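You operate a simulated robot arm through the tools that you are given. There is no shell and no other tool. Be economical: measure what you need, move in short steps, check, and stop when the job is done.

Carry out the task below with a simulated two-armed robot. There is one attempt and no reset: what you move stays moved.

TASK
On the top of the carton bench, fold the white cloth in half, so that its two long edges meet.

The check looks at the end state, three seconds after you hand in, the way a careful person would. Anything else that was tipped, shoved, dropped, spilled or broken makes it a failure. Flat cloth is picked up by pressing the open fingertips on it (5 to 10 N) and closing them slowly along it; thin cloth reads only 2 to 8 mm in the jaws.

THE ROBOT
Two 7-joint arms with two-finger parallel grippers on one trunk, on a base that drives. Base frame: it is fixed to the floor where the robot stands at the start and does not move with it; the origin is under the middle of the robot, x ahead of it, y to its left, z up; the surface under the hand at the start is at about z = 860. Units: mm, degrees, N and s.
The left shoulder is at the start at [70, 163, 1120], the right one opposite. With the tool pointing down near the work surface each hand reaches from about 400 to 880 mm from the robot's upright axis, wherever it stands, measured 20 degrees to its own side. Places, roughly: top of the carton bench [600, -200, 900]. Payload 3.43 kg a hand.
The tool frame of a hand sits at the grasp point between the pads (the TCP): z along the fingers, y along the line on which they close. The tips reach 34 mm beyond it. Largest opening 128 mm; finger width 24, thickness 12; the body of the gripper, 48 by 130 mm, starts 96 mm behind the TCP.
Orientation is that of the tool frame in the base frame, as [roll, pitch, yaw] about the fixed x, y, z axes, in that order (R = Rz(yaw) Ry(pitch) Rx(roll)). With the fingers straight down and closing along the base's y, the tool's x points along the base's -x, its y along +y and its z along -z.

THE INTERFACE
- The arms move only by the tool arm_command. It takes "left_series", "right_series" or both (then of equal length, played together; a hand with none holds still); each is a list of rows, each an object of numbers (a shift or turn left out is 0, a gripper value left out holds the last): "dx", "dy", "dz": the shift along the tool's x, y, z in mm; "rx", "ry", "rz": the turn, a rotation vector about the tool's x, y, z in rad; "gripper": the gripper command, from -1 (shut) to 1 (fully open), values between in proportion. In form: [{"dx": .., "dy": .., "dz": .., "rx": .., "ry": .., "rz": .., "gripper": ..}, ...]. A call has 1 to 10 rows; each row is the pose to reach, as a shift and turn from the pose commanded when the call began, along the tool's axes at that moment. Rows are played at 5 a second. More than 50 mm and 8.6 degrees between two rows, or a gripper value outside its range, and nothing of the call is played. A pose out of reach is approached as far as the arm can. The call stops where the force on the tool passes 40 N (or 10 N more than at its start, if that is more) or the arm is blocked; 0.2 s more then pass. Each finger travels about 153 mm/s and halts on what it meets, pressing with about 34 N; the grip force reading is that of the motor and also rises with nothing between the fingers. The clock runs only during rows and for 0.2 s after the last one: add rows that repeat a pose to give the fingers time. It gives the time, the measured TCP pose, the force on the tool (base axes), the opening and the grip force at its end, in the units of the frame above (readings bear some noise), with the torque about the TCP (base axes, N m) and any sound that the robot's microphone picked up.
- Cameras (640 x 400 px; columns grow to the right, rows downward): "scene" is now at [142.1, -27.7, 1358.2]; the picture's right is [-0.25, -0.97, 0.00], its down [-0.59, 0.15, -0.79] and it looks along [0.77, -0.20, -0.61] (base axes); focal length 285 px, centre (320, 200). "left" rides on the left gripper at [76, 11, -160] in its tool frame; the picture's right is [-0.15, 0.99, 0.00], its down [-0.88, -0.13, -0.46] and it looks along [-0.45, -0.07, 0.89] (tool axes); focal length 234 px, centre (320, 200). "right" rides on the right gripper at [76, -11, -160] in its tool frame; the picture's right is [0.15, 0.99, 0.00], its down [-0.88, 0.13, -0.46] and it looks along [-0.45, 0.07, 0.89] (tool axes); focal length 234 px, centre (320, 200). There is no depth. A picture from a camera that has moved, and an enlarged one, comes with that camera's place and axes in the base frame and with its lens. The place of the scene camera against the robot may be out by one fixed shift of up to 25 mm in any direction.
- camera(camera): a new picture of that camera. It takes no simulated time.
- slide_trunk(by): slides the trunk up (or, below 0, down) by that many mm; the arms and the scene camera ride with it, the base frame stays. It gives what a move gives, with no picture.
- roll_base(legs): drives the robot by 1 to 6 legs, each [ahead, left, turn to the left] in mm, mm and degrees, along the robot's own axes; the way and the turn of a leg run together, so that a leg with both is an arc; at most 1500 mm and 180 degrees a leg. The arms and the cameras ride along, it lands a little off, and it stops where it bumps. It gives what a move gives.
- head_to(pan, tilt): turns the head with the scene camera to pan (to the left, within 86 degrees either way) and tilt (down, from -29 to 69), counted from straight ahead of the robot. It gives what a move gives.
- zoom(camera, box): a new picture of the part [left, top, right, bottom] of that camera's present view, enlarged. It takes no simulated time.
- close_job(): hands the job in; it is judged then, once.

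Go step by step. Nothing tells you exact positions but the pictures and the camera data: compare them with the known pose of the tool, close in by small moves and look again before you grip or let go. The budget is 120 turns and 108 pictures, counting those below and the enlarged ones. Unless the task says otherwise, let go and move clear before handing in, and close with one line.

The tools are called after "Request:" by a JSON object that holds its "api" and its "payload". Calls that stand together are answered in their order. arm_command: Moves the arms, as the interface text tells. Its arguments: {"type":"object","properties":{"left_series":{"type":"array"},"right_series":{"type":"array"}},"required":[]} The other tools are called the same way: slide_trunk (by) slides the trunk up or down; roll_base (legs) drives the base; head_to (pan, tilt) turns the head that bears the scene camera; camera (camera) takes a picture; zoom (camera, box) takes an enlarged picture of a part of a camera's view; close_job () hands the job in.

At the start:

```text
t: 0.0
left_tcp_pos: [520.4, 39.5, 1086.4]
left_tcp_rot: [-180.0, 0.0, -179.9]
left_wrist_force: [0.3, 0.6, 0.8]
left_torque: [0.0, 0.0, 0.0]
left_opening: 128.1
left_grip_force: 0.1
right_tcp_pos: [593.3, -381.0, 1027.2]
right_tcp_rot: [-180.0, 0.0, 179.9]
right_wrist_force: [0.5, 0.4, 0.3]
right_torque: [0.0, -0.02, 0.03]
right_opening: 128.1
right_grip_force: 0.1
trunk travel left (down, up): [-600.0, 340.0]
robot x, y, heading: [0.9, 0.8, -0.0]
head pan, tilt: [-14.5, 37.6]
```

scene: 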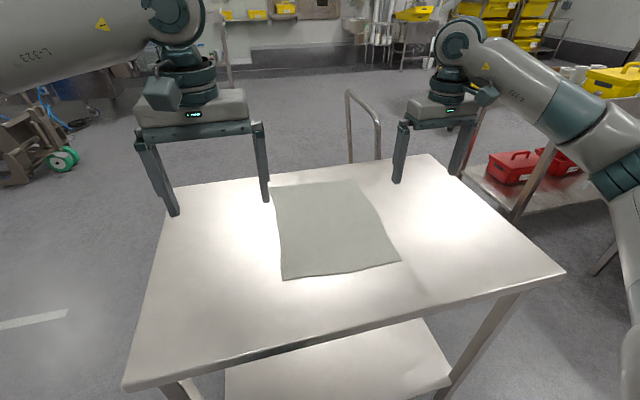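
right: 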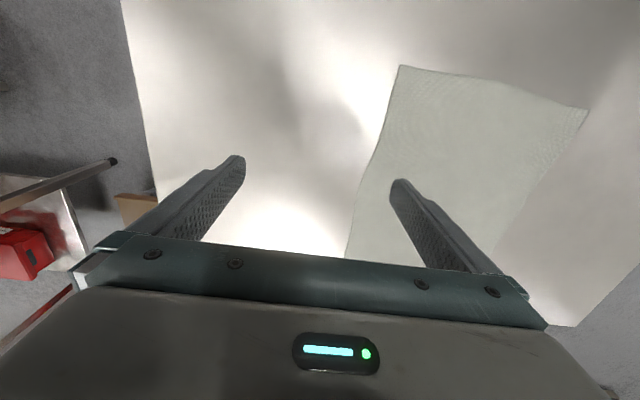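
left: 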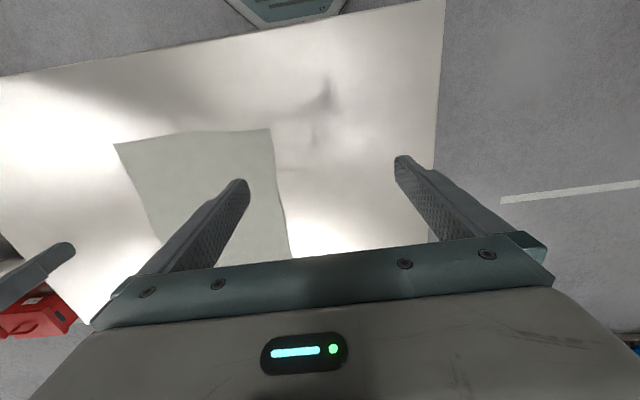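

The cloth lies with its long edges running away from me (roughly x 515–870, y −50 and −315), so I plan to drive to the bench's left side and fold with both hands. First I check the floor on that side.

Request:
{"api": "head_to", "payload": {"pan": 50, "tilt": 35}}

Request:
{"api": "camera", "payload": {"camera": "scene"}}

Request:
{"api": "head_to", "payload": {"pan": 10, "tilt": 60}}

Request:
{"api": "camera", "payload": {"camera": "scene"}}

```text
t: 1.4
left_tcp_pos: [521.6, 40.9, 1088.0]
left_tcp_rot: [180.0, 0.1, -180.0]
left_wrist_force: [0.6, -0.1, 0.2]
left_torque: [-0.01, 0.0, 0.0]
left_opening: 127.9
left_grip_force: 0.1
right_tcp_pos: [593.1, -382.0, 1027.2]
right_tcp_rot: [180.0, 0.0, 179.9]
right_wrist_force: [0.4, -0.2, -1.0]
right_torque: [-0.01, 0.0, -0.03]
right_opening: 127.9
right_grip_force: 0.0
trunk travel left (down, up): [-600.0, 340.0]
robot x, y, heading: [-0.9, 2.2, -0.2]
head pan, tilt: [50.0, 35.0]
```

```text
104 pictures are left
camera scene: at [114.9, 61.4, 1362.1], right [0.77, -0.64, 0.0], down [-0.37, -0.44, -0.82], along [0.53, 0.63, -0.57], focal length 285 px, centre (320, 200)
```

scene: 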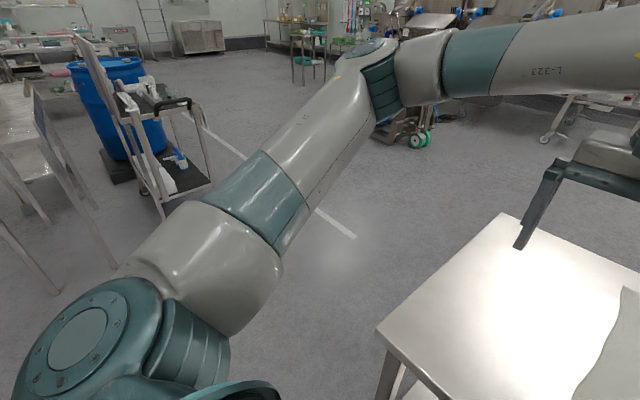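

```text
t: 2.4
left_tcp_pos: [520.5, 41.3, 1086.8]
left_tcp_rot: [179.9, 0.0, -180.0]
left_wrist_force: [-0.3, -0.9, 0.1]
left_torque: [-0.01, -0.02, -0.02]
left_opening: 128.0
left_grip_force: 0.0
right_tcp_pos: [593.7, -381.0, 1026.9]
right_tcp_rot: [180.0, -0.1, 180.0]
right_wrist_force: [0.2, 0.0, -0.1]
right_torque: [0.0, -0.01, 0.04]
right_opening: 127.9
right_grip_force: 0.0
trunk travel left (down, up): [-600.0, 340.0]
robot x, y, heading: [-0.4, 0.2, 0.1]
head pan, tilt: [10.0, 60.0]
```

```text
103 pictures are left
camera scene: at [123.9, 5.6, 1327.8], right [0.17, -0.98, 0.0], down [-0.85, -0.15, -0.5], along [0.49, 0.09, -0.87], focal length 285 px, centre (320, 200)
```

scene: 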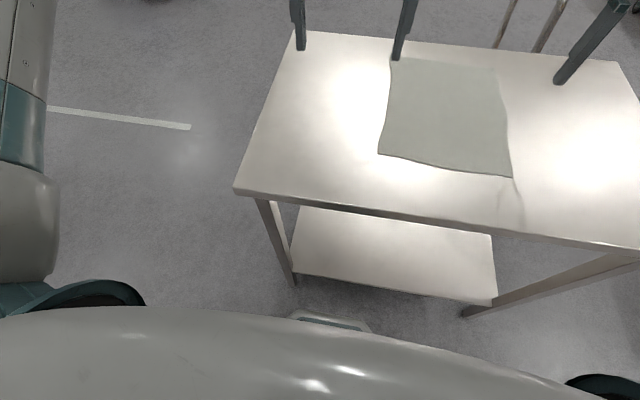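

The floor to the left is clear, so I drive back slightly, left, ahead, and then turn to face the bench's left side.

Request:
{"api": "roll_base", "payload": {"legs": [[-50, 0, 0], [0, 640, 0], [740, 0, 0], [0, 0, -90]]}}

Request:
{"api": "head_to", "payload": {"pan": 0, "tilt": 45}}

Request:
{"api": "camera", "payload": {"camera": "scene"}}

```text
t: 13.8
left_tcp_pos: [727.6, 119.8, 1087.3]
left_tcp_rot: [-179.9, 0.0, 91.0]
left_wrist_force: [-0.7, -0.4, -0.3]
left_torque: [0.03, 0.0, 0.01]
left_opening: 128.0
left_grip_force: 0.0
right_tcp_pos: [306.4, 37.8, 1027.6]
right_tcp_rot: [180.0, 0.1, 91.0]
right_wrist_force: [-0.5, -0.1, 0.0]
right_torque: [-0.02, 0.02, 0.0]
right_opening: 128.1
right_grip_force: 0.1
trunk travel left (down, up): [-600.0, 340.0]
robot x, y, heading: [681.0, 637.8, -89.0]
head pan, tilt: [10.0, 60.0]
```

```text
t: 14.6
left_tcp_pos: [727.4, 119.4, 1087.0]
left_tcp_rot: [180.0, 0.0, 91.1]
left_wrist_force: [0.5, 0.0, 0.2]
left_torque: [0.0, -0.01, 0.0]
left_opening: 128.1
left_grip_force: 0.1
right_tcp_pos: [306.7, 38.3, 1026.2]
right_tcp_rot: [179.9, 0.1, 91.1]
right_wrist_force: [-0.8, 0.1, 0.2]
right_torque: [0.01, -0.04, 0.01]
right_opening: 128.0
right_grip_force: 0.1
trunk travel left (down, up): [-600.0, 340.0]
robot x, y, heading: [676.6, 636.9, -89.1]
head pan, tilt: [0.0, 45.0]
```

```text
102 pictures are left
camera scene: at [687.6, 500.7, 1347.2], right [-1.0, -0.02, 0.0], down [-0.01, 0.71, -0.71], along [0.01, -0.71, -0.71], focal length 285 px, centre (320, 200)
```

scene: 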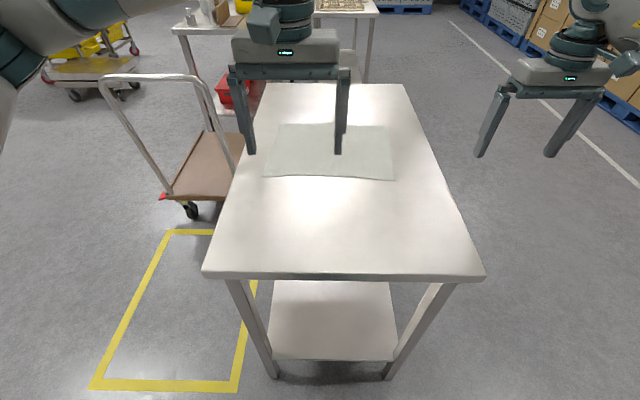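

I'm at the left side, with the cloth's near long edge at about y −65 from x ≈ 500 to 840. I roll 50 mm closer and then bring the hands over the corners.

Request:
{"api": "roll_base", "payload": {"legs": [[50, 0, 0]]}}

```text
t: 15.5
left_tcp_pos: [728.2, 70.4, 1087.6]
left_tcp_rot: [-180.0, 0.0, 91.1]
left_wrist_force: [0.3, 0.3, -1.4]
left_torque: [0.01, -0.01, -0.01]
left_opening: 127.9
left_grip_force: 0.2
right_tcp_pos: [306.5, -10.3, 1027.7]
right_tcp_rot: [180.0, 0.0, 90.9]
right_wrist_force: [0.8, -0.4, -0.6]
right_torque: [-0.02, 0.06, -0.01]
right_opening: 128.2
right_grip_force: 0.0
trunk travel left (down, up): [-600.0, 340.0]
robot x, y, heading: [678.9, 591.6, -89.1]
head pan, tilt: [0.0, 45.0]
```

Now I bring both hands to hover about 60 mm above the near corners.

Request:
{"api": "arm_command", "payload": {"left_series": [{"dx": -25, "dy": 13, "dz": 21, "gripper": -0.3}, {"dx": -50, "dy": 26, "dz": 42}, {"dx": -75, "dy": 39, "dz": 63}, {"dx": -100, "dy": 51, "dz": 84}, {"dx": -125, "dy": 64, "dz": 106}, {"dx": -150, "dy": 77, "dz": 127}, {"dx": -150, "dy": 77, "dz": 127}], "right_series": [{"dx": -11, "dy": 39, "dz": 11, "gripper": -0.3}, {"dx": -23, "dy": 78, "dz": 22}, {"dx": -34, "dy": 117, "dz": 33}, {"dx": -45, "dy": 155, "dz": 45}, {"dx": -57, "dy": 194, "dz": 56}, {"dx": -68, "dy": 233, "dz": 67}, {"dx": -68, "dy": 233, "dz": 67}]}}

Request:
{"api": "camera", "payload": {"camera": "left"}}

Request:
{"api": "camera", "payload": {"camera": "right"}}

Request:
{"api": "camera", "payload": {"camera": "scene"}}

```text
t: 17.1
left_tcp_pos: [807.2, -77.3, 957.7]
left_tcp_rot: [179.8, 0.1, 91.0]
left_wrist_force: [0.3, 0.4, 0.4]
left_torque: [0.02, -0.04, -0.01]
left_opening: 44.8
left_grip_force: 0.2
right_tcp_pos: [539.4, -72.4, 962.1]
right_tcp_rot: [-180.0, 0.0, 90.9]
right_wrist_force: [0.5, 0.6, -1.0]
right_torque: [-0.02, -0.04, -0.01]
right_opening: 45.1
right_grip_force: 0.1
trunk travel left (down, up): [-600.0, 340.0]
robot x, y, heading: [676.4, 589.0, -88.9]
head pan, tilt: [0.0, 45.0]
```

```text
101 pictures are left
camera left: at [816.7, -2.3, 1119.3], right [0.99, -0.13, 0.0], down [-0.12, -0.88, 0.46], along [-0.06, -0.45, -0.89], focal length 234 px, centre (320, 200)
```

left: 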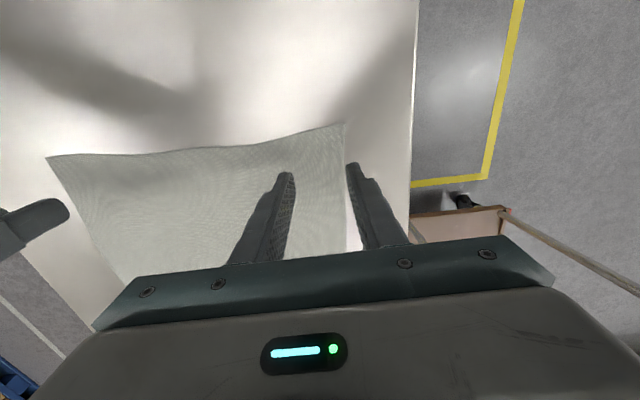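

```text
100 pictures are left
camera right: at [525.1, 0.7, 1120.9], right [0.99, 0.16, 0.0], down [0.14, -0.88, 0.46], along [0.07, -0.45, -0.89], focal length 234 px, centre (320, 200)
```

right: 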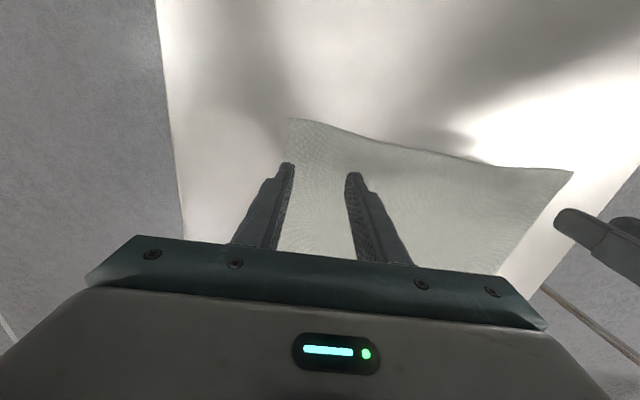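

```text
99 pictures are left
camera scene: at [686.8, 452.7, 1347.4], right [-1.0, -0.02, 0.0], down [-0.01, 0.71, -0.71], along [0.01, -0.71, -0.71], focal length 285 px, centre (320, 200)
```

scene: 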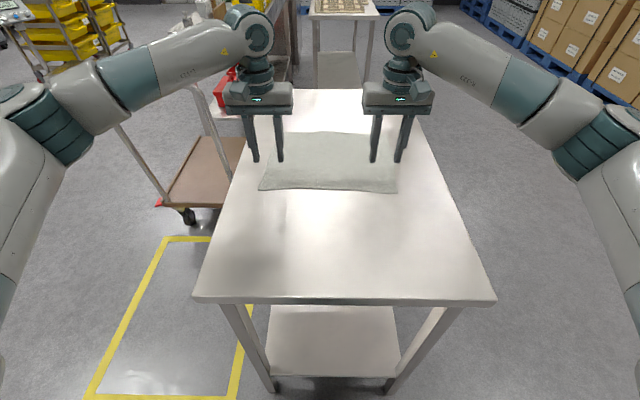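

From the wrist cameras the near corners are at about (838,−45) and (499,−41). I shift the hands nearer to that edge, narrow the jaws, and go down to just above the cloth.

Request:
{"api": "arm_command", "payload": {"left_series": [{"dx": 11, "dy": -2, "dz": 0, "gripper": -0.42}, {"dx": 23, "dy": -4, "dz": 10}, {"dx": 23, "dy": -4, "dz": 30}, {"dx": 23, "dy": -4, "dz": 50}, {"dx": 23, "dy": -4, "dz": 50}], "right_series": [{"dx": 10, "dy": -2, "dz": 0, "gripper": -0.42}, {"dx": 20, "dy": -4, "dz": 10}, {"dx": 20, "dy": -4, "dz": 34}, {"dx": 20, "dy": -4, "dz": 54}, {"dx": 20, "dy": -4, "dz": 54}]}}

Request:
{"api": "camera", "payload": {"camera": "left"}}

Request:
{"api": "camera", "payload": {"camera": "right"}}

```text
t: 18.3
left_tcp_pos: [803.5, -54.8, 909.9]
left_tcp_rot: [179.9, 0.0, 91.0]
left_wrist_force: [-0.2, -0.1, -0.1]
left_torque: [0.0, -0.03, 0.0]
left_opening: 37.0
left_grip_force: 0.2
right_tcp_pos: [537.6, -52.6, 906.2]
right_tcp_rot: [-180.0, 0.0, 90.9]
right_wrist_force: [0.0, 0.8, 1.1]
right_torque: [0.0, 0.0, 0.0]
right_opening: 37.1
right_grip_force: 0.1
trunk travel left (down, up): [-600.0, 340.0]
robot x, y, heading: [679.7, 593.9, -89.2]
head pan, tilt: [0.0, 45.0]
```

```text
98 pictures are left
camera left: at [814.1, 19.7, 1070.6], right [0.99, -0.13, 0.0], down [-0.11, -0.88, 0.46], along [-0.06, -0.45, -0.89], focal length 234 px, centre (320, 200)
```

left: 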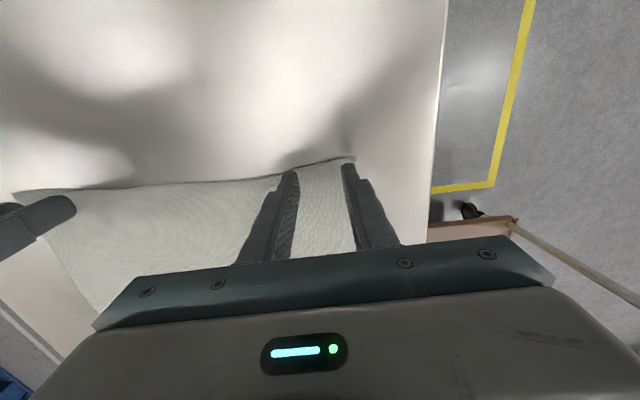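

```text
97 pictures are left
camera right: at [524.1, 21.9, 1064.0], right [0.99, 0.16, 0.0], down [0.14, -0.88, 0.46], along [0.07, -0.45, -0.89], focal length 234 px, centre (320, 200)
```

right: 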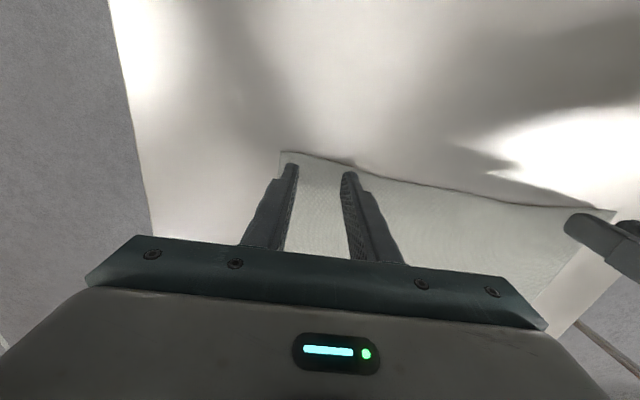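

Positions look right; both fingertips of each hand are over the cloth just inside its corners. I lower gently to find contact.

Request:
{"api": "arm_command", "payload": {"left_series": [{"dx": -6, "dz": 6}, {"dx": -6, "dz": 12}, {"dx": -6, "dz": 14}, {"dx": -6, "dz": 14}], "right_series": [{"dx": -4, "dz": 4}, {"dx": -4, "dz": 8}, {"dx": -4, "dz": 10}, {"dx": -4, "dz": 10}]}}

```text
t: 19.3
left_tcp_pos: [803.3, -60.8, 895.2]
left_tcp_rot: [180.0, 0.1, 91.0]
left_wrist_force: [0.2, -0.8, 1.0]
left_torque: [0.02, -0.05, -0.02]
left_opening: 37.0
left_grip_force: 0.1
right_tcp_pos: [537.1, -57.2, 895.9]
right_tcp_rot: [180.0, 0.1, 90.8]
right_wrist_force: [0.8, -0.5, 2.5]
right_torque: [-0.01, -0.01, -0.01]
right_opening: 37.3
right_grip_force: 0.1
trunk travel left (down, up): [-600.0, 340.0]
robot x, y, heading: [681.8, 590.9, -88.9]
head pan, tilt: [0.0, 45.0]
```

Request:
{"api": "arm_command", "payload": {"left_series": [{"dz": 1}, {"dz": 2}, {"dz": 2}], "right_series": [{"dz": 1}, {"dz": 1}, {"dz": 1}]}}

```text
t: 20.1
left_tcp_pos: [803.6, -60.5, 895.3]
left_tcp_rot: [-179.9, 0.2, 91.1]
left_wrist_force: [1.4, -2.1, 13.6]
left_torque: [-0.06, -0.04, 0.01]
left_opening: 37.0
left_grip_force: 0.1
right_tcp_pos: [537.2, -56.7, 895.7]
right_tcp_rot: [-180.0, 0.1, 90.8]
right_wrist_force: [0.9, -0.7, 3.5]
right_torque: [-0.04, 0.01, -0.01]
right_opening: 36.9
right_grip_force: 0.1
trunk travel left (down, up): [-600.0, 340.0]
robot x, y, heading: [681.1, 591.0, -89.0]
head pan, tilt: [0.0, 45.0]
```

Both touch: left presses 13.6 N, right 3.5 N. I trim both to about 8 N and close slowly.

Request:
{"api": "arm_command", "payload": {"left_series": [{"dz": -0.8, "gripper": -0.42}, {"dz": -0.8, "gripper": -0.49}, {"dz": -0.8, "gripper": -0.56}, {"dz": -0.8, "gripper": -0.63}, {"dz": -0.8, "gripper": -0.7}, {"dz": -0.8, "gripper": -0.77}, {"dz": -0.8, "gripper": -0.84}, {"dz": -0.8, "gripper": -0.92}, {"dz": -0.8, "gripper": -1}, {"dz": -0.8, "gripper": -1}], "right_series": [{"dz": 0.8, "gripper": -0.42}, {"dz": 0.8, "gripper": -0.49}, {"dz": 0.8, "gripper": -0.56}, {"dz": 0.8, "gripper": -0.63}, {"dz": 0.8, "gripper": -0.7}, {"dz": 0.8, "gripper": -0.77}, {"dz": 0.8, "gripper": -0.84}, {"dz": 0.8, "gripper": -0.92}, {"dz": 0.8, "gripper": -1}, {"dz": 0.8, "gripper": -1}]}}

Request:
{"api": "camera", "payload": {"camera": "left"}}

Request:
{"api": "camera", "payload": {"camera": "right"}}

```text
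t: 22.3
left_tcp_pos: [802.9, -59.5, 896.3]
left_tcp_rot: [180.0, 0.1, 91.0]
left_wrist_force: [-0.9, -0.5, 6.7]
left_torque: [-0.02, 0.01, 0.0]
left_opening: 1.5
left_grip_force: 34.7
right_tcp_pos: [537.3, -57.1, 896.5]
right_tcp_rot: [-180.0, 0.1, 91.0]
right_wrist_force: [-1.1, 0.1, 14.4]
right_torque: [0.04, 0.07, 0.03]
right_opening: 0.0
right_grip_force: 32.6
trunk travel left (down, up): [-600.0, 340.0]
robot x, y, heading: [679.3, 588.1, -89.2]
head pan, tilt: [0.0, 45.0]
```

```text
96 pictures are left
camera left: at [813.7, 15.4, 1056.4], right [0.99, -0.13, 0.0], down [-0.11, -0.88, 0.46], along [-0.06, -0.45, -0.89], focal length 234 px, centre (320, 200)
```

left: 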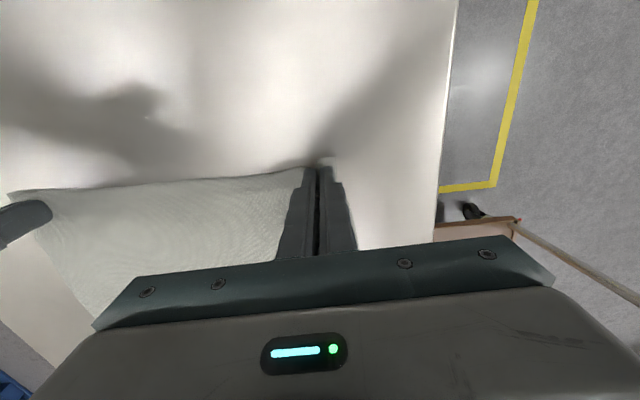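

```text
95 pictures are left
camera right: at [523.3, 17.8, 1054.2], right [0.99, 0.16, 0.0], down [0.14, -0.88, 0.46], along [0.07, -0.45, -0.89], focal length 234 px, centre (320, 200)
```

right: 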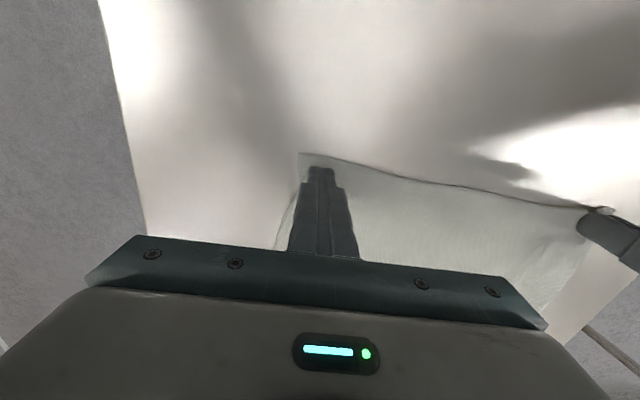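

Left shows 1.5 mm in the jaws (perhaps cloth), while right closed empty after nudging its corner in to x ≈ 515. I lift and retry the right hand with more pressure.

Request:
{"api": "arm_command", "payload": {"right_series": [{"dz": -10}, {"dz": -10, "dy": 6, "gripper": -0.45}, {"dz": -10, "dy": 6}, {"dz": -5, "dy": 6}, {"dz": 0, "dy": 6}, {"dz": 0, "dy": 6}]}}

Request:
{"api": "camera", "payload": {"camera": "right"}}

```text
t: 23.7
left_tcp_pos: [803.8, -59.2, 895.8]
left_tcp_rot: [-180.0, 0.1, 91.0]
left_wrist_force: [-1.0, -2.0, 10.3]
left_torque: [-0.1, 0.07, 0.02]
left_opening: 1.7
left_grip_force: 34.5
right_tcp_pos: [543.8, -56.4, 896.6]
right_tcp_rot: [-180.0, 0.0, 90.9]
right_wrist_force: [-0.1, 0.1, 5.9]
right_torque: [0.03, 0.05, 0.0]
right_opening: 35.3
right_grip_force: 0.1
trunk travel left (down, up): [-600.0, 340.0]
robot x, y, heading: [684.3, 590.2, -89.0]
head pan, tilt: [0.0, 45.0]
```

```text
94 pictures are left
camera right: at [528.5, 17.7, 1054.3], right [0.99, 0.16, 0.0], down [0.14, -0.88, 0.46], along [0.07, -0.45, -0.89], focal length 234 px, centre (320, 200)
```

right: 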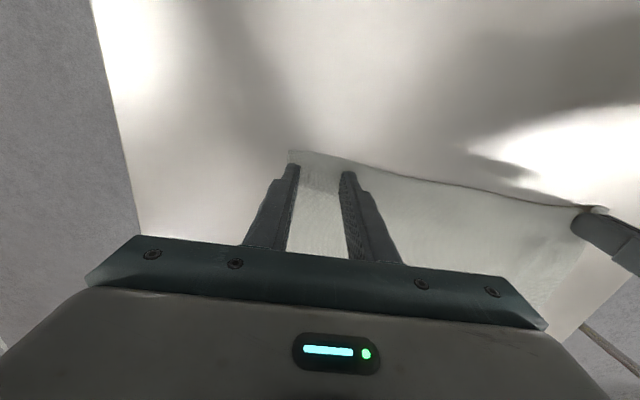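

Both right fingertips are on the cloth again; I press to about 10 N and close.

Request:
{"api": "arm_command", "payload": {"right_series": [{"dz": 0.8, "gripper": -0.45}, {"dz": 0.8, "gripper": -0.52}, {"dz": 0.8, "gripper": -0.59}, {"dz": 0.8, "gripper": -0.66}, {"dz": 0.8, "gripper": -0.73}, {"dz": 0.8, "gripper": -0.8}, {"dz": 0.8, "gripper": -0.87}, {"dz": 0.8, "gripper": -0.94}, {"dz": 0.6, "gripper": -1}, {"dz": 0.6, "gripper": -1}]}}

Request:
{"api": "zoom", "payload": {"camera": "right", "box": [220, 120, 420, 260]}}

Request:
{"api": "zoom", "payload": {"camera": "left", "box": [220, 120, 420, 260]}}

```text
t: 25.9
left_tcp_pos: [804.0, -59.2, 896.3]
left_tcp_rot: [179.9, 0.1, 91.0]
left_wrist_force: [-2.6, 0.2, 2.0]
left_torque: [0.01, 0.14, -0.04]
left_opening: 1.8
left_grip_force: 34.1
right_tcp_pos: [542.8, -57.0, 895.1]
right_tcp_rot: [-180.0, 0.3, 90.8]
right_wrist_force: [3.9, -2.0, 24.8]
right_torque: [-0.02, -0.17, -0.07]
right_opening: 2.2
right_grip_force: 34.2
trunk travel left (down, up): [-600.0, 340.0]
robot x, y, heading: [678.5, 590.2, -89.3]
head pan, tilt: [0.0, 45.0]
```

```text
2.86 times, centred on (320, 190) of right
camera zoom: at [529.6, 19.0, 1054.0], right [0.99, 0.16, 0.0], down [0.14, -0.88, 0.46], along [0.07, -0.45, -0.89], focal length 669 px, centre (320, 229)
```

zoom: 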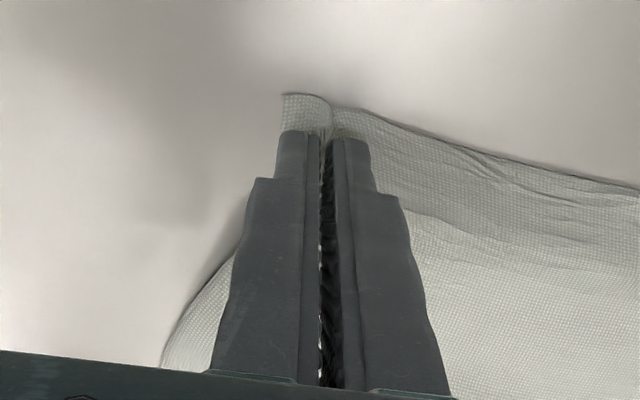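

```text
2.86 times, centred on (320, 190) of left
camera zoom: at [814.3, 16.0, 1056.6], right [0.99, -0.13, 0.0], down [-0.11, -0.88, 0.46], along [-0.06, -0.45, -0.89], focal length 669 px, centre (320, 229)
```

zoom: 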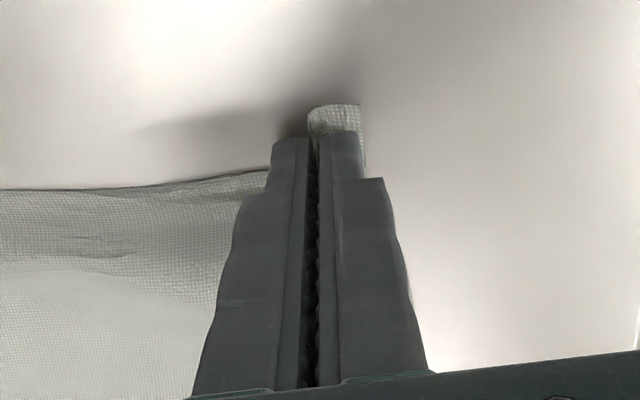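

Both hands hold cloth. I lift slightly and draw the cloth 80 mm toward me, so that the far edge comes within reach.

Request:
{"api": "arm_command", "payload": {"left_series": [{"dz": -8}, {"dz": -8, "dx": 15}, {"dz": -8, "dx": 30}, {"dz": -8, "dx": 45}, {"dz": -8, "dx": 60}, {"dz": -8, "dx": 80}, {"dz": -8, "dx": 80}], "right_series": [{"dz": -8}, {"dz": -8, "dx": 15}, {"dz": -8, "dx": 30}, {"dz": -8, "dx": 45}, {"dz": -8, "dx": 60}, {"dz": -8, "dx": 80}, {"dz": -8, "dx": 80}]}}

Request:
{"api": "camera", "payload": {"camera": "scene"}}

```text
t: 27.5
left_tcp_pos: [800.9, 19.8, 903.1]
left_tcp_rot: [179.9, 0.0, 91.1]
left_wrist_force: [-2.1, 0.2, 0.3]
left_torque: [0.02, 0.12, -0.02]
left_opening: 1.6
left_grip_force: 34.6
right_tcp_pos: [539.6, 20.3, 900.0]
right_tcp_rot: [180.0, 0.0, 90.9]
right_wrist_force: [1.5, -0.8, -0.1]
right_torque: [-0.01, -0.06, -0.03]
right_opening: 1.9
right_grip_force: 33.8
trunk travel left (down, up): [-600.0, 340.0]
robot x, y, heading: [678.6, 588.8, -89.1]
head pan, tilt: [0.0, 45.0]
```

```text
91 pictures are left
camera scene: at [688.4, 451.4, 1347.2], right [-1.0, -0.02, 0.0], down [-0.01, 0.71, -0.71], along [0.01, -0.71, -0.71], focal length 285 px, centre (320, 200)
```

scene: 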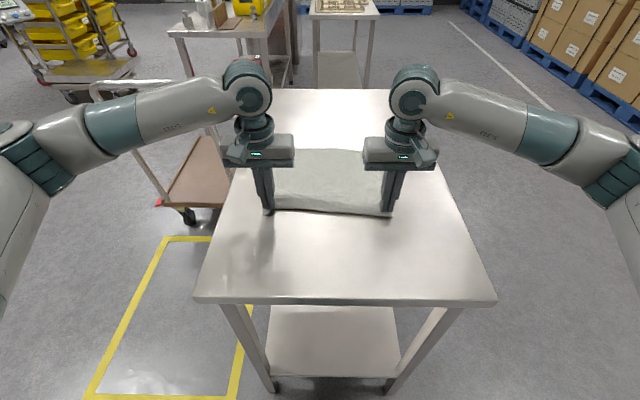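

Request:
{"api": "zoom", "payload": {"camera": "scene", "box": [230, 130, 430, 255]}}

Request:
{"api": "camera", "payload": {"camera": "left"}}

Request:
{"api": "camera", "payload": {"camera": "right"}}

```text
3.20 times, centred on (330, 192) of scene
camera zoom: at [688.4, 451.4, 1347.2], right [-1.0, -0.02, 0.0], down [-0.01, 0.71, -0.71], along [0.01, -0.71, -0.71], focal length 912 px, centre (288, 224)
```

zoom: 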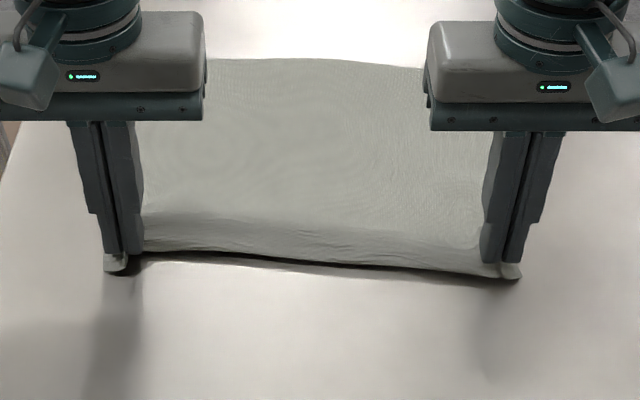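

```text
89 pictures are left
camera left: at [811.3, 93.8, 1063.9], right [0.99, -0.13, 0.0], down [-0.12, -0.88, 0.46], along [-0.06, -0.45, -0.89], focal length 234 px, centre (320, 200)
```

left: 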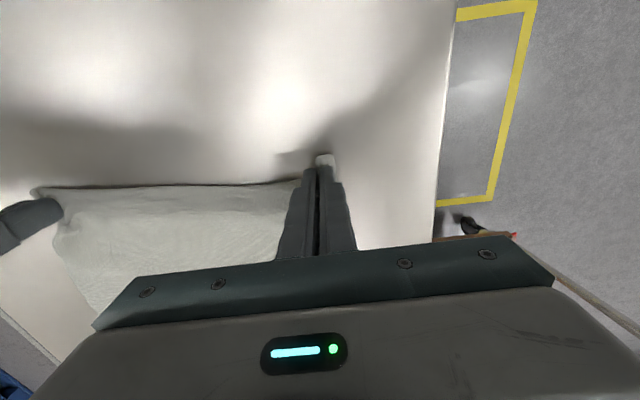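

```text
88 pictures are left
camera right: at [527.2, 95.8, 1059.4], right [0.99, 0.16, 0.0], down [0.14, -0.88, 0.46], along [0.07, -0.45, -0.89], focal length 234 px, centre (320, 200)
```

right: 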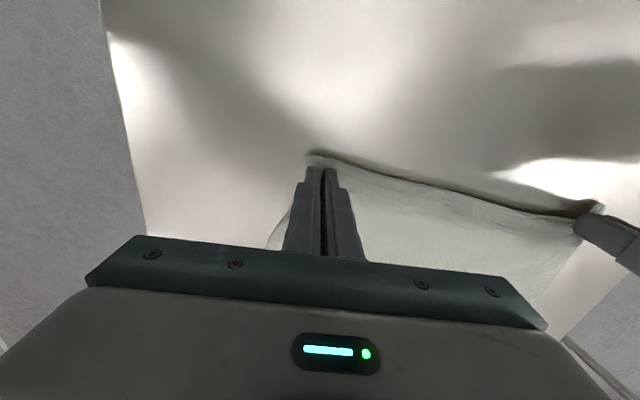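

The grip holds and the cloth slides flat, but this pinch direction would leave the edge folded back after flipping. I'll draw the cloth 100 mm closer while I have it, then regrip with the jaws closing across the edge.

Request:
{"api": "arm_command", "payload": {"left_series": [{"dx": 16}, {"dx": 32}, {"dx": 48}, {"dx": 64}, {"dx": 82}, {"dx": 100}, {"dx": 100}, {"dx": 100, "dz": 5, "gripper": -1}, {"dx": 100, "dz": 5, "gripper": -0.6}, {"dx": 100, "dz": 5, "gripper": -0.3}], "right_series": [{"dx": 16}, {"dx": 32}, {"dx": 48}, {"dx": 64}, {"dx": 82}, {"dx": 100}, {"dx": 100}, {"dx": 100, "dz": 3, "gripper": -1}, {"dx": 100, "dz": 3, "gripper": -0.6}, {"dx": 100, "dz": 3, "gripper": -0.3}]}}

Request:
{"api": "arm_command", "payload": {"left_series": [{"dz": -20}, {"dz": -50}, {"dz": -80}], "right_series": [{"dz": -20}, {"dz": -50}, {"dz": -80}]}}

Request:
{"api": "camera", "payload": {"camera": "scene"}}

Request:
{"api": "camera", "payload": {"camera": "left"}}

Request:
{"api": "camera", "payload": {"camera": "right"}}

```text
t: 29.7
left_tcp_pos: [799.2, 118.8, 897.4]
left_tcp_rot: [-180.0, 0.0, 91.0]
left_wrist_force: [0.4, 0.0, 0.6]
left_torque: [0.01, -0.05, 0.0]
left_opening: 44.9
left_grip_force: 0.1
right_tcp_pos: [539.6, 121.2, 897.2]
right_tcp_rot: [-180.0, 0.1, 90.9]
right_wrist_force: [0.8, -0.2, 0.0]
right_torque: [0.0, 0.01, 0.0]
right_opening: 44.9
right_grip_force: 0.1
trunk travel left (down, up): [-600.0, 340.0]
robot x, y, heading: [677.7, 585.5, -89.0]
head pan, tilt: [0.0, 45.0]
```

```text
t: 30.5
left_tcp_pos: [801.1, 118.5, 980.2]
left_tcp_rot: [180.0, 0.0, 91.0]
left_wrist_force: [0.6, -0.1, 0.3]
left_torque: [0.0, 0.02, 0.0]
left_opening: 44.7
left_grip_force: 0.1
right_tcp_pos: [538.4, 122.9, 978.4]
right_tcp_rot: [-180.0, 0.0, 91.0]
right_wrist_force: [-0.1, -0.2, -1.3]
right_torque: [-0.02, -0.02, -0.02]
right_opening: 44.8
right_grip_force: 0.0
trunk travel left (down, up): [-600.0, 340.0]
robot x, y, heading: [677.0, 590.5, -89.3]
head pan, tilt: [0.0, 45.0]
```

```text
87 pictures are left
camera scene: at [688.4, 452.6, 1347.2], right [-1.0, -0.02, 0.0], down [-0.01, 0.71, -0.71], along [0.01, -0.71, -0.71], focal length 285 px, centre (320, 200)
```

scene: 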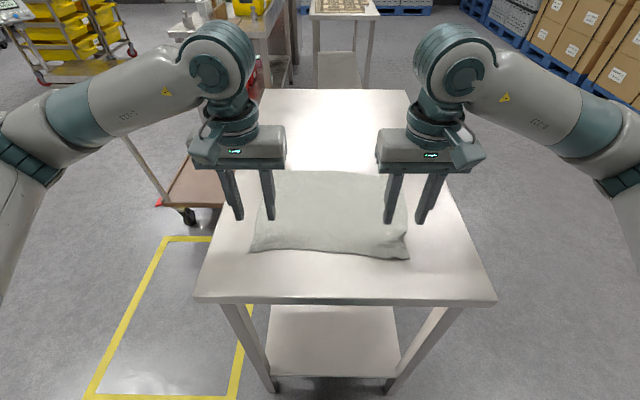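

```text
86 pictures are left
camera left: at [810.4, 193.2, 1139.5], right [0.99, -0.13, 0.0], down [-0.12, -0.88, 0.46], along [-0.06, -0.45, -0.89], focal length 234 px, centre (320, 200)
```

left: 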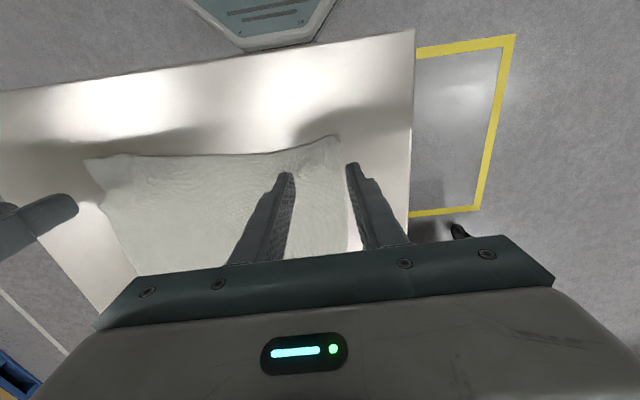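

```text
85 pictures are left
camera right: at [525.6, 198.0, 1137.7], right [0.99, 0.16, 0.0], down [0.15, -0.88, 0.46], along [0.07, -0.45, -0.89], focal length 234 px, centre (320, 200)
```

right: 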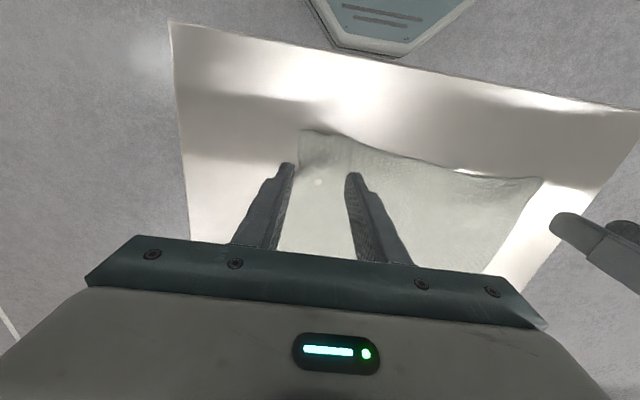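

Cloth is flat with its near corners around (826,132) and (510,144). Now I turn both grippers 90° so they close across the edge, with the cameras turned outward.

Request:
{"api": "arm_command", "payload": {"left_series": [{"rz": 0.14}, {"rz": 0.28}, {"rz": 0.42}, {"rz": 0.56}, {"rz": 0.7}, {"rz": 0.84}, {"rz": 0.98}, {"rz": 1.12}, {"rz": 1.26}, {"rz": 1.4}], "right_series": [{"rz": -0.14}, {"rz": -0.28}, {"rz": -0.42}, {"rz": -0.56}, {"rz": -0.7}, {"rz": -0.84}, {"rz": -0.98}, {"rz": -1.12}, {"rz": -1.26}, {"rz": -1.4}]}}

Request:
{"api": "arm_command", "payload": {"left_series": [{"rz": 0.14}, {"rz": 0.17}, {"rz": 0.17}], "right_series": [{"rz": -0.14}, {"rz": -0.17}, {"rz": -0.17}]}}

Request:
{"api": "camera", "payload": {"camera": "left"}}

Request:
{"api": "camera", "payload": {"camera": "right"}}

Request:
{"api": "camera", "payload": {"camera": "scene"}}

```text
t: 32.7
left_tcp_pos: [800.4, 118.6, 977.3]
left_tcp_rot: [-180.0, 0.0, 10.7]
left_wrist_force: [0.2, -0.4, -0.5]
left_torque: [0.02, 0.0, -0.03]
left_opening: 44.8
left_grip_force: 0.1
right_tcp_pos: [539.3, 121.6, 979.1]
right_tcp_rot: [179.9, 0.0, 171.3]
right_wrist_force: [0.1, 0.0, -1.2]
right_torque: [0.0, 0.01, 0.0]
right_opening: 44.8
right_grip_force: 0.0
trunk travel left (down, up): [-600.0, 340.0]
robot x, y, heading: [679.9, 587.4, -89.1]
head pan, tilt: [0.0, 45.0]
```

```text
t: 33.5
left_tcp_pos: [801.0, 118.8, 977.7]
left_tcp_rot: [-180.0, 0.0, 6.9]
left_wrist_force: [0.1, -0.1, -0.4]
left_torque: [-0.01, 0.03, 0.0]
left_opening: 44.6
left_grip_force: 0.0
left hand out of reach, approached as far as the arm can: row 1, 2, 3
right_tcp_pos: [545.9, 121.9, 979.9]
right_tcp_rot: [179.9, 0.1, 175.2]
right_wrist_force: [-0.3, -0.1, 0.2]
right_torque: [0.01, -0.01, 0.01]
right_opening: 44.8
right_grip_force: 0.1
right hand out of reach, approached as far as the arm can: row 1, 2, 3
trunk travel left (down, up): [-600.0, 340.0]
robot x, y, heading: [674.7, 589.8, -89.0]
head pan, tilt: [0.0, 45.0]
```

```text
84 pictures are left
camera left: at [877.1, 115.1, 1138.7], right [-0.03, -1.0, 0.0], down [-0.89, 0.03, 0.46], along [-0.46, 0.01, -0.89], focal length 234 px, centre (320, 200)
```

left: 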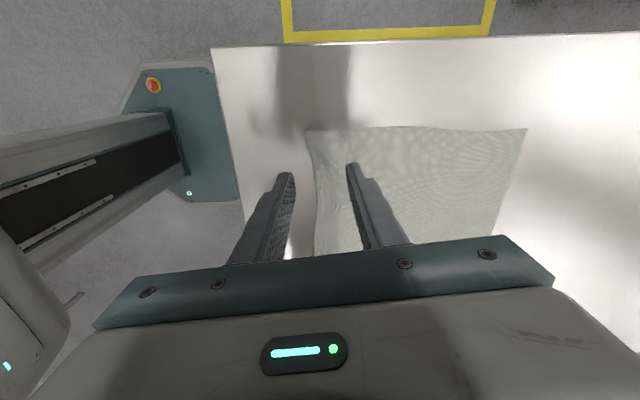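

```text
83 pictures are left
camera right: at [468.1, 116.3, 1137.4], right [-0.06, 1.0, 0.0], down [0.89, 0.06, 0.46], along [0.45, 0.03, -0.89], focal length 234 px, centre (320, 200)
```

right: 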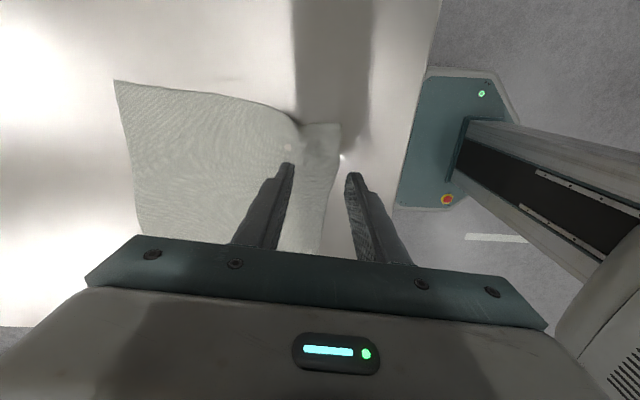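

```text
82 pictures are left
camera scene: at [688.5, 451.9, 1347.3], right [-1.0, -0.02, 0.0], down [-0.01, 0.71, -0.71], along [0.01, -0.71, -0.71], focal length 285 px, centre (320, 200)
```

scene: 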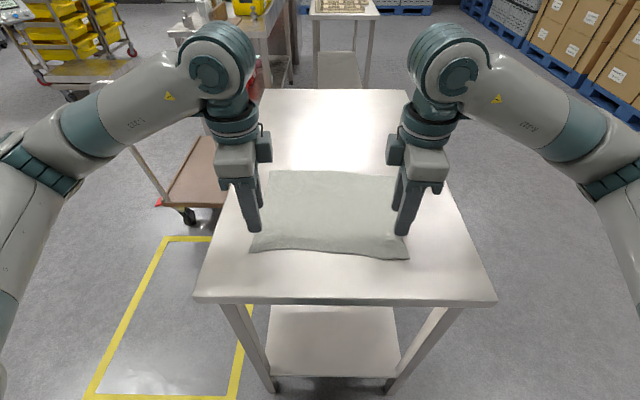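

The wrists reach their limit just short of 90°, which is enough. Before gripping I test in the air that this orientation reaches over the far edge.

Request:
{"api": "arm_command", "payload": {"left_series": [{"dy": 45, "rz": -0.08}, {"dy": 90, "rz": -0.08}, {"dy": 135, "rz": -0.08}, {"dy": 180, "rz": -0.08}, {"dy": 225, "rz": -0.08}, {"dy": 270, "rz": -0.08}, {"dy": 270, "rz": -0.08}], "right_series": [{"dy": -45, "rz": 0.08}, {"dy": -90, "rz": 0.08}, {"dy": -135, "rz": 0.08}, {"dy": -180, "rz": 0.08}, {"dy": -225, "rz": 0.08}, {"dy": -270, "rz": 0.08}, {"dy": -270, "rz": 0.08}]}}

Request:
{"api": "camera", "payload": {"camera": "left"}}

Request:
{"api": "camera", "payload": {"camera": "right"}}

```text
t: 35.1
left_tcp_pos: [781.4, 53.7, 1041.8]
left_tcp_rot: [178.6, -1.6, 14.3]
left_wrist_force: [0.2, 0.0, 2.4]
left_torque: [0.01, -0.01, 0.0]
left_opening: 45.0
left_grip_force: 0.1
left hand out of reach, approached as far as the arm can: row 1, 2, 3, 4, 5, 6, 7
right_tcp_pos: [548.4, 92.4, 983.1]
right_tcp_rot: [180.0, 0.1, 170.6]
right_wrist_force: [0.2, -0.2, -0.1]
right_torque: [0.09, -0.03, 0.01]
right_opening: 44.6
right_grip_force: 0.1
right hand out of reach, approached as far as the arm can: row 1, 2, 3, 4, 5, 6, 7
trunk travel left (down, up): [-600.0, 340.0]
robot x, y, heading: [678.5, 588.0, -89.1]
head pan, tilt: [0.0, 45.0]
```

```text
81 pictures are left
camera left: at [852.8, 62.9, 1203.4], right [0.1, -0.99, 0.02], down [-0.9, -0.08, 0.43], along [-0.42, -0.06, -0.9], focal length 234 px, centre (320, 200)
```

left: 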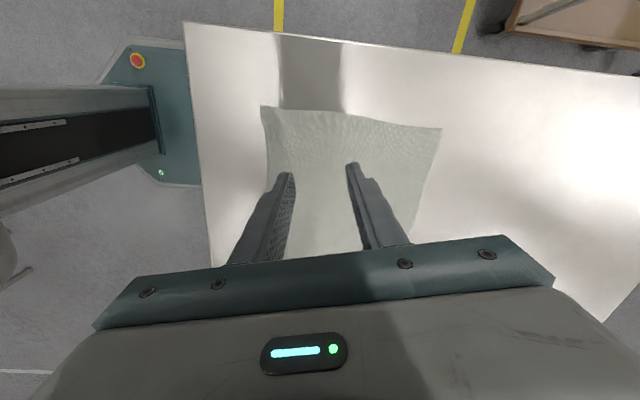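

```text
80 pictures are left
camera right: at [470.4, 91.7, 1140.6], right [0.02, 1.0, 0.0], down [0.89, -0.02, 0.46], along [0.46, -0.01, -0.89], focal length 234 px, centre (320, 200)
```

right: 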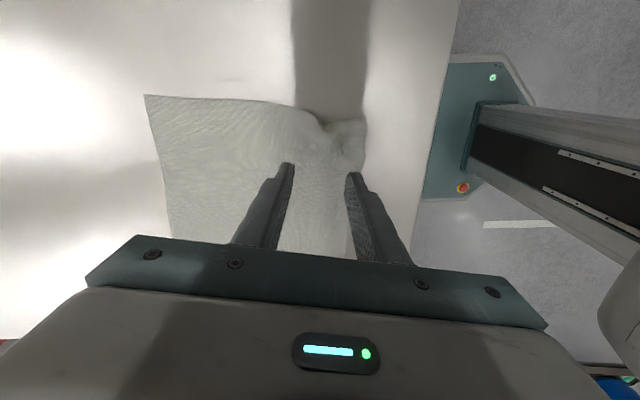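

That direction runs into the wrist limits away from the body. I turn back through neutral to try the other 90° direction instead; first a small unwinding to see how the commanded pose behaves.

Request:
{"api": "arm_command", "payload": {"left_series": [{"rz": -0.14}, {"rz": -0.28}, {"rz": -0.42}, {"rz": -0.56}, {"rz": -0.7}], "right_series": [{"rz": 0.14}, {"rz": 0.28}, {"rz": 0.42}, {"rz": 0.56}, {"rz": 0.7}]}}

```text
t: 36.3
left_tcp_pos: [789.6, 59.7, 1039.8]
left_tcp_rot: [178.0, -0.3, 54.5]
left_wrist_force: [0.4, 0.0, -0.1]
left_torque: [-0.03, -0.02, 0.0]
left_opening: 44.6
left_grip_force: 0.1
right_tcp_pos: [545.1, 96.2, 988.0]
right_tcp_rot: [180.0, 0.0, 130.3]
right_wrist_force: [-0.9, 0.3, 0.2]
right_torque: [0.03, 0.0, 0.0]
right_opening: 45.0
right_grip_force: 0.1
trunk travel left (down, up): [-600.0, 340.0]
robot x, y, heading: [680.9, 588.5, -89.4]
head pan, tilt: [0.0, 45.0]
```

Request:
{"api": "arm_command", "payload": {"left_series": [{"rz": -0.14}, {"rz": -0.28}, {"rz": -0.42}, {"rz": -0.56}, {"rz": -0.7}, {"rz": -0.84}, {"rz": -0.98}, {"rz": -1.12}, {"rz": -1.26}, {"rz": -1.4}], "right_series": [{"rz": 0.14}, {"rz": 0.28}, {"rz": 0.42}, {"rz": 0.56}, {"rz": 0.7}, {"rz": 0.7}, {"rz": 0.7}, {"rz": 0.7}, {"rz": 0.7}, {"rz": 0.7}]}}

Request:
{"api": "arm_command", "payload": {"left_series": [{"rz": -0.14}, {"rz": -0.28}, {"rz": -0.42}, {"rz": -0.56}, {"rz": -0.7}, {"rz": -0.78}]}}

```text
t: 38.5
left_tcp_pos: [790.8, 60.4, 1039.9]
left_tcp_rot: [179.5, 1.9, 134.8]
left_wrist_force: [1.3, -0.6, 0.5]
left_torque: [0.02, 0.01, -0.02]
left_opening: 45.1
left_grip_force: 0.0
right_tcp_pos: [544.3, 96.7, 988.8]
right_tcp_rot: [180.0, -0.1, 90.3]
right_wrist_force: [-0.7, 0.4, 0.0]
right_torque: [0.01, 0.01, 0.03]
right_opening: 44.8
right_grip_force: 0.1
trunk travel left (down, up): [-600.0, 340.0]
robot x, y, heading: [681.3, 584.2, -89.0]
head pan, tilt: [0.0, 45.0]
```

```text
t: 39.9
left_tcp_pos: [790.5, 60.6, 1038.1]
left_tcp_rot: [-179.0, 1.8, 179.3]
left_wrist_force: [0.5, -1.1, 0.3]
left_torque: [0.01, 0.01, -0.03]
left_opening: 44.7
left_grip_force: 0.0
right_tcp_pos: [543.6, 97.3, 989.1]
right_tcp_rot: [179.9, 0.0, 90.3]
right_wrist_force: [-1.2, 0.9, -0.3]
right_torque: [0.02, 0.0, -0.02]
right_opening: 44.6
right_grip_force: 0.1
trunk travel left (down, up): [-600.0, 340.0]
robot x, y, heading: [678.8, 590.8, -89.1]
head pan, tilt: [0.0, 45.0]
```

The left hand turns freely this way. I test its reach to the far side, levelling the small tilt, and turn the right hand similarly.

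Request:
{"api": "arm_command", "payload": {"left_series": [{"dy": -20, "dx": -22, "rx": -0.0175, "ry": 0.031}, {"dy": -50, "dx": -22, "dz": 15, "rx": -0.0175, "ry": 0.031}, {"dy": -80, "dx": -22, "dz": 30, "rx": -0.0175, "ry": 0.031}, {"dy": -120, "dx": -22, "dz": 45, "rx": -0.0175, "ry": 0.031}, {"dy": -160, "dx": -22, "dz": 60, "rx": -0.0175, "ry": 0.031}, {"dy": -205, "dx": -22, "dz": 60, "rx": -0.0175, "ry": 0.031}, {"dy": -205, "dx": -22, "dz": 60, "rx": -0.0175, "ry": 0.031}, {"dy": -205, "dx": -22, "dz": 60, "rx": -0.0175, "ry": 0.031}, {"dy": -205, "dx": -22, "dz": 60, "rx": -0.0175, "ry": 0.031}, {"dy": -205, "dx": -22, "dz": 60, "rx": -0.0175, "ry": 0.031}], "right_series": [{"dy": -20, "rz": 0.14}, {"dy": -20, "rz": 0.28}, {"dy": -20, "rz": 0.42}, {"dy": -20, "rz": 0.56}, {"dy": -20, "rz": 0.7}, {"dy": -20, "rz": 0.84}, {"dy": -20, "rz": 0.98}, {"dy": -20, "rz": 1.12}, {"dy": -20, "rz": 1.26}, {"dy": -20, "rz": 1.4}]}}

Request:
{"api": "camera", "payload": {"camera": "left"}}

Request:
{"api": "camera", "payload": {"camera": "scene"}}

```text
t: 42.1
left_tcp_pos: [812.8, -145.6, 981.6]
left_tcp_rot: [-180.0, -0.1, 179.3]
left_wrist_force: [-0.6, -0.1, -0.1]
left_torque: [0.0, -0.02, 0.0]
left_opening: 44.7
left_grip_force: 0.1
right_tcp_pos: [525.2, 96.2, 988.4]
right_tcp_rot: [180.0, 0.0, 10.1]
right_wrist_force: [0.9, -0.4, 0.0]
right_torque: [-0.01, -0.01, 0.02]
right_opening: 44.8
right_grip_force: 0.1
trunk travel left (down, up): [-600.0, 340.0]
robot x, y, heading: [678.1, 589.4, -89.2]
head pan, tilt: [0.0, 45.0]
```

```text
79 pictures are left
camera left: at [736.2, -134.6, 1143.2], right [0.16, 0.99, 0.0], down [0.88, -0.14, 0.46], along [0.45, -0.07, -0.89], focal length 234 px, centre (320, 200)
```

left: 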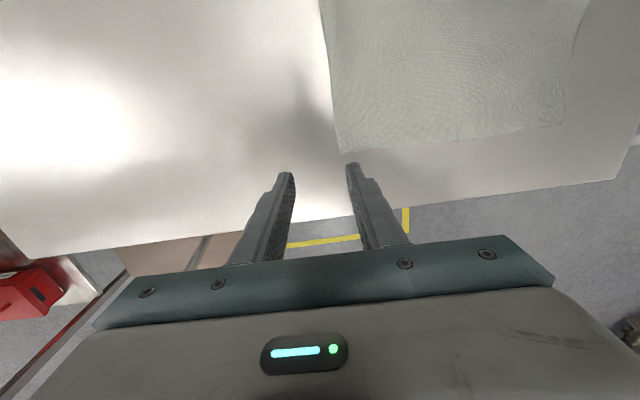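

```text
78 pictures are left
camera scene: at [688.3, 451.9, 1347.3], right [-1.0, -0.02, 0.0], down [-0.01, 0.71, -0.71], along [0.01, -0.71, -0.71], focal length 285 px, centre (320, 200)
```

scene: 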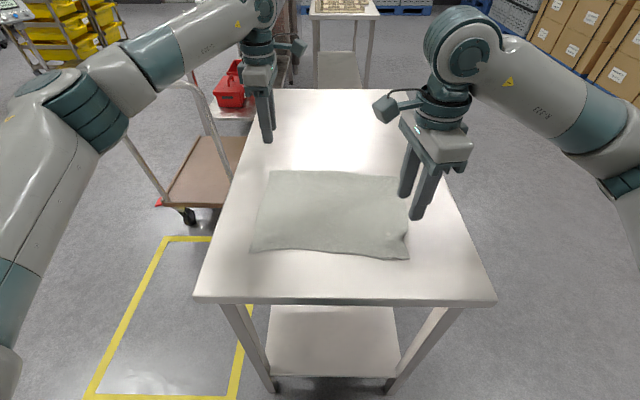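

The left hand reaches the far side well; the far edge is at y ≈ −124 and the near corners at about (821,139) and (510,144). I bring both hands to hover over the near corners with narrower jaws.

Request:
{"api": "arm_command", "payload": {"left_series": [{"dy": 45, "dx": 7}, {"dy": 90, "dx": 7}, {"dy": 135, "dx": 7}, {"dy": 180, "dx": 7}, {"dy": 225, "dx": 7, "gripper": -0.594}, {"dy": 274, "dx": 7}, {"dy": 274, "dx": 7, "dz": 25}, {"dy": 274, "dx": 7, "dz": 45}, {"dy": 274, "dx": 7, "dz": 45}], "right_series": [{"rz": 0.1}, {"rz": 0.17}, {"rz": 0.17, "dx": 3, "dy": -15}, {"rz": 0.17, "dx": 6, "dy": -35}, {"rz": 0.17, "dx": 6, "dy": -35, "gripper": -0.594}, {"rz": 0.17, "dx": 6, "dy": -35, "dz": 20}, {"rz": 0.17, "dx": 6, "dy": -35, "dz": 40}, {"rz": 0.17, "dx": 6, "dy": -35, "dz": 50}, {"rz": 0.17, "dx": 6, "dy": -35, "dz": 50}]}}

Request:
{"api": "camera", "payload": {"camera": "left"}}

Request:
{"api": "camera", "payload": {"camera": "right"}}

```text
t: 44.1
left_tcp_pos: [808.5, 128.2, 937.6]
left_tcp_rot: [-179.9, 0.0, 179.3]
left_wrist_force: [1.1, -0.2, 0.3]
left_torque: [0.0, 0.02, -0.02]
left_opening: 26.0
left_grip_force: 0.1
right_tcp_pos: [525.1, 132.7, 938.2]
right_tcp_rot: [180.0, 0.0, 0.4]
right_wrist_force: [-0.1, -0.2, 0.1]
right_torque: [0.03, -0.03, 0.03]
right_opening: 26.0
right_grip_force: 0.1
trunk travel left (down, up): [-600.0, 340.0]
robot x, y, heading: [678.1, 588.3, -89.2]
head pan, tilt: [0.0, 45.0]
```

```text
77 pictures are left
camera left: at [733.0, 138.3, 1098.0], right [0.16, 0.99, 0.0], down [0.88, -0.14, 0.46], along [0.45, -0.07, -0.89], focal length 234 px, centre (320, 200)
```

left: 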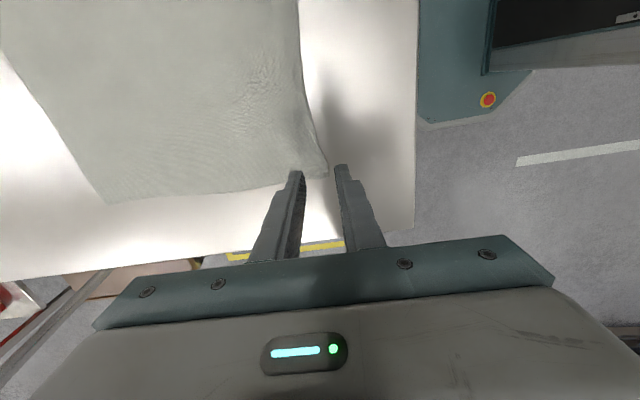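

```text
76 pictures are left
camera right: at [599.3, 143.4, 1097.1], right [0.15, -0.99, 0.0], down [-0.88, -0.14, 0.46], along [-0.45, -0.07, -0.89], focal length 234 px, centre (320, 200)
```

right: 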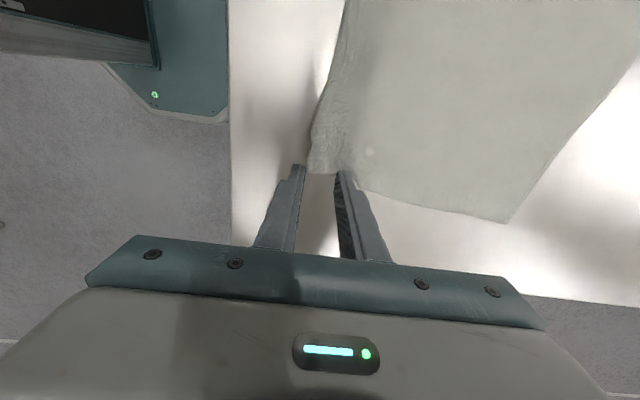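

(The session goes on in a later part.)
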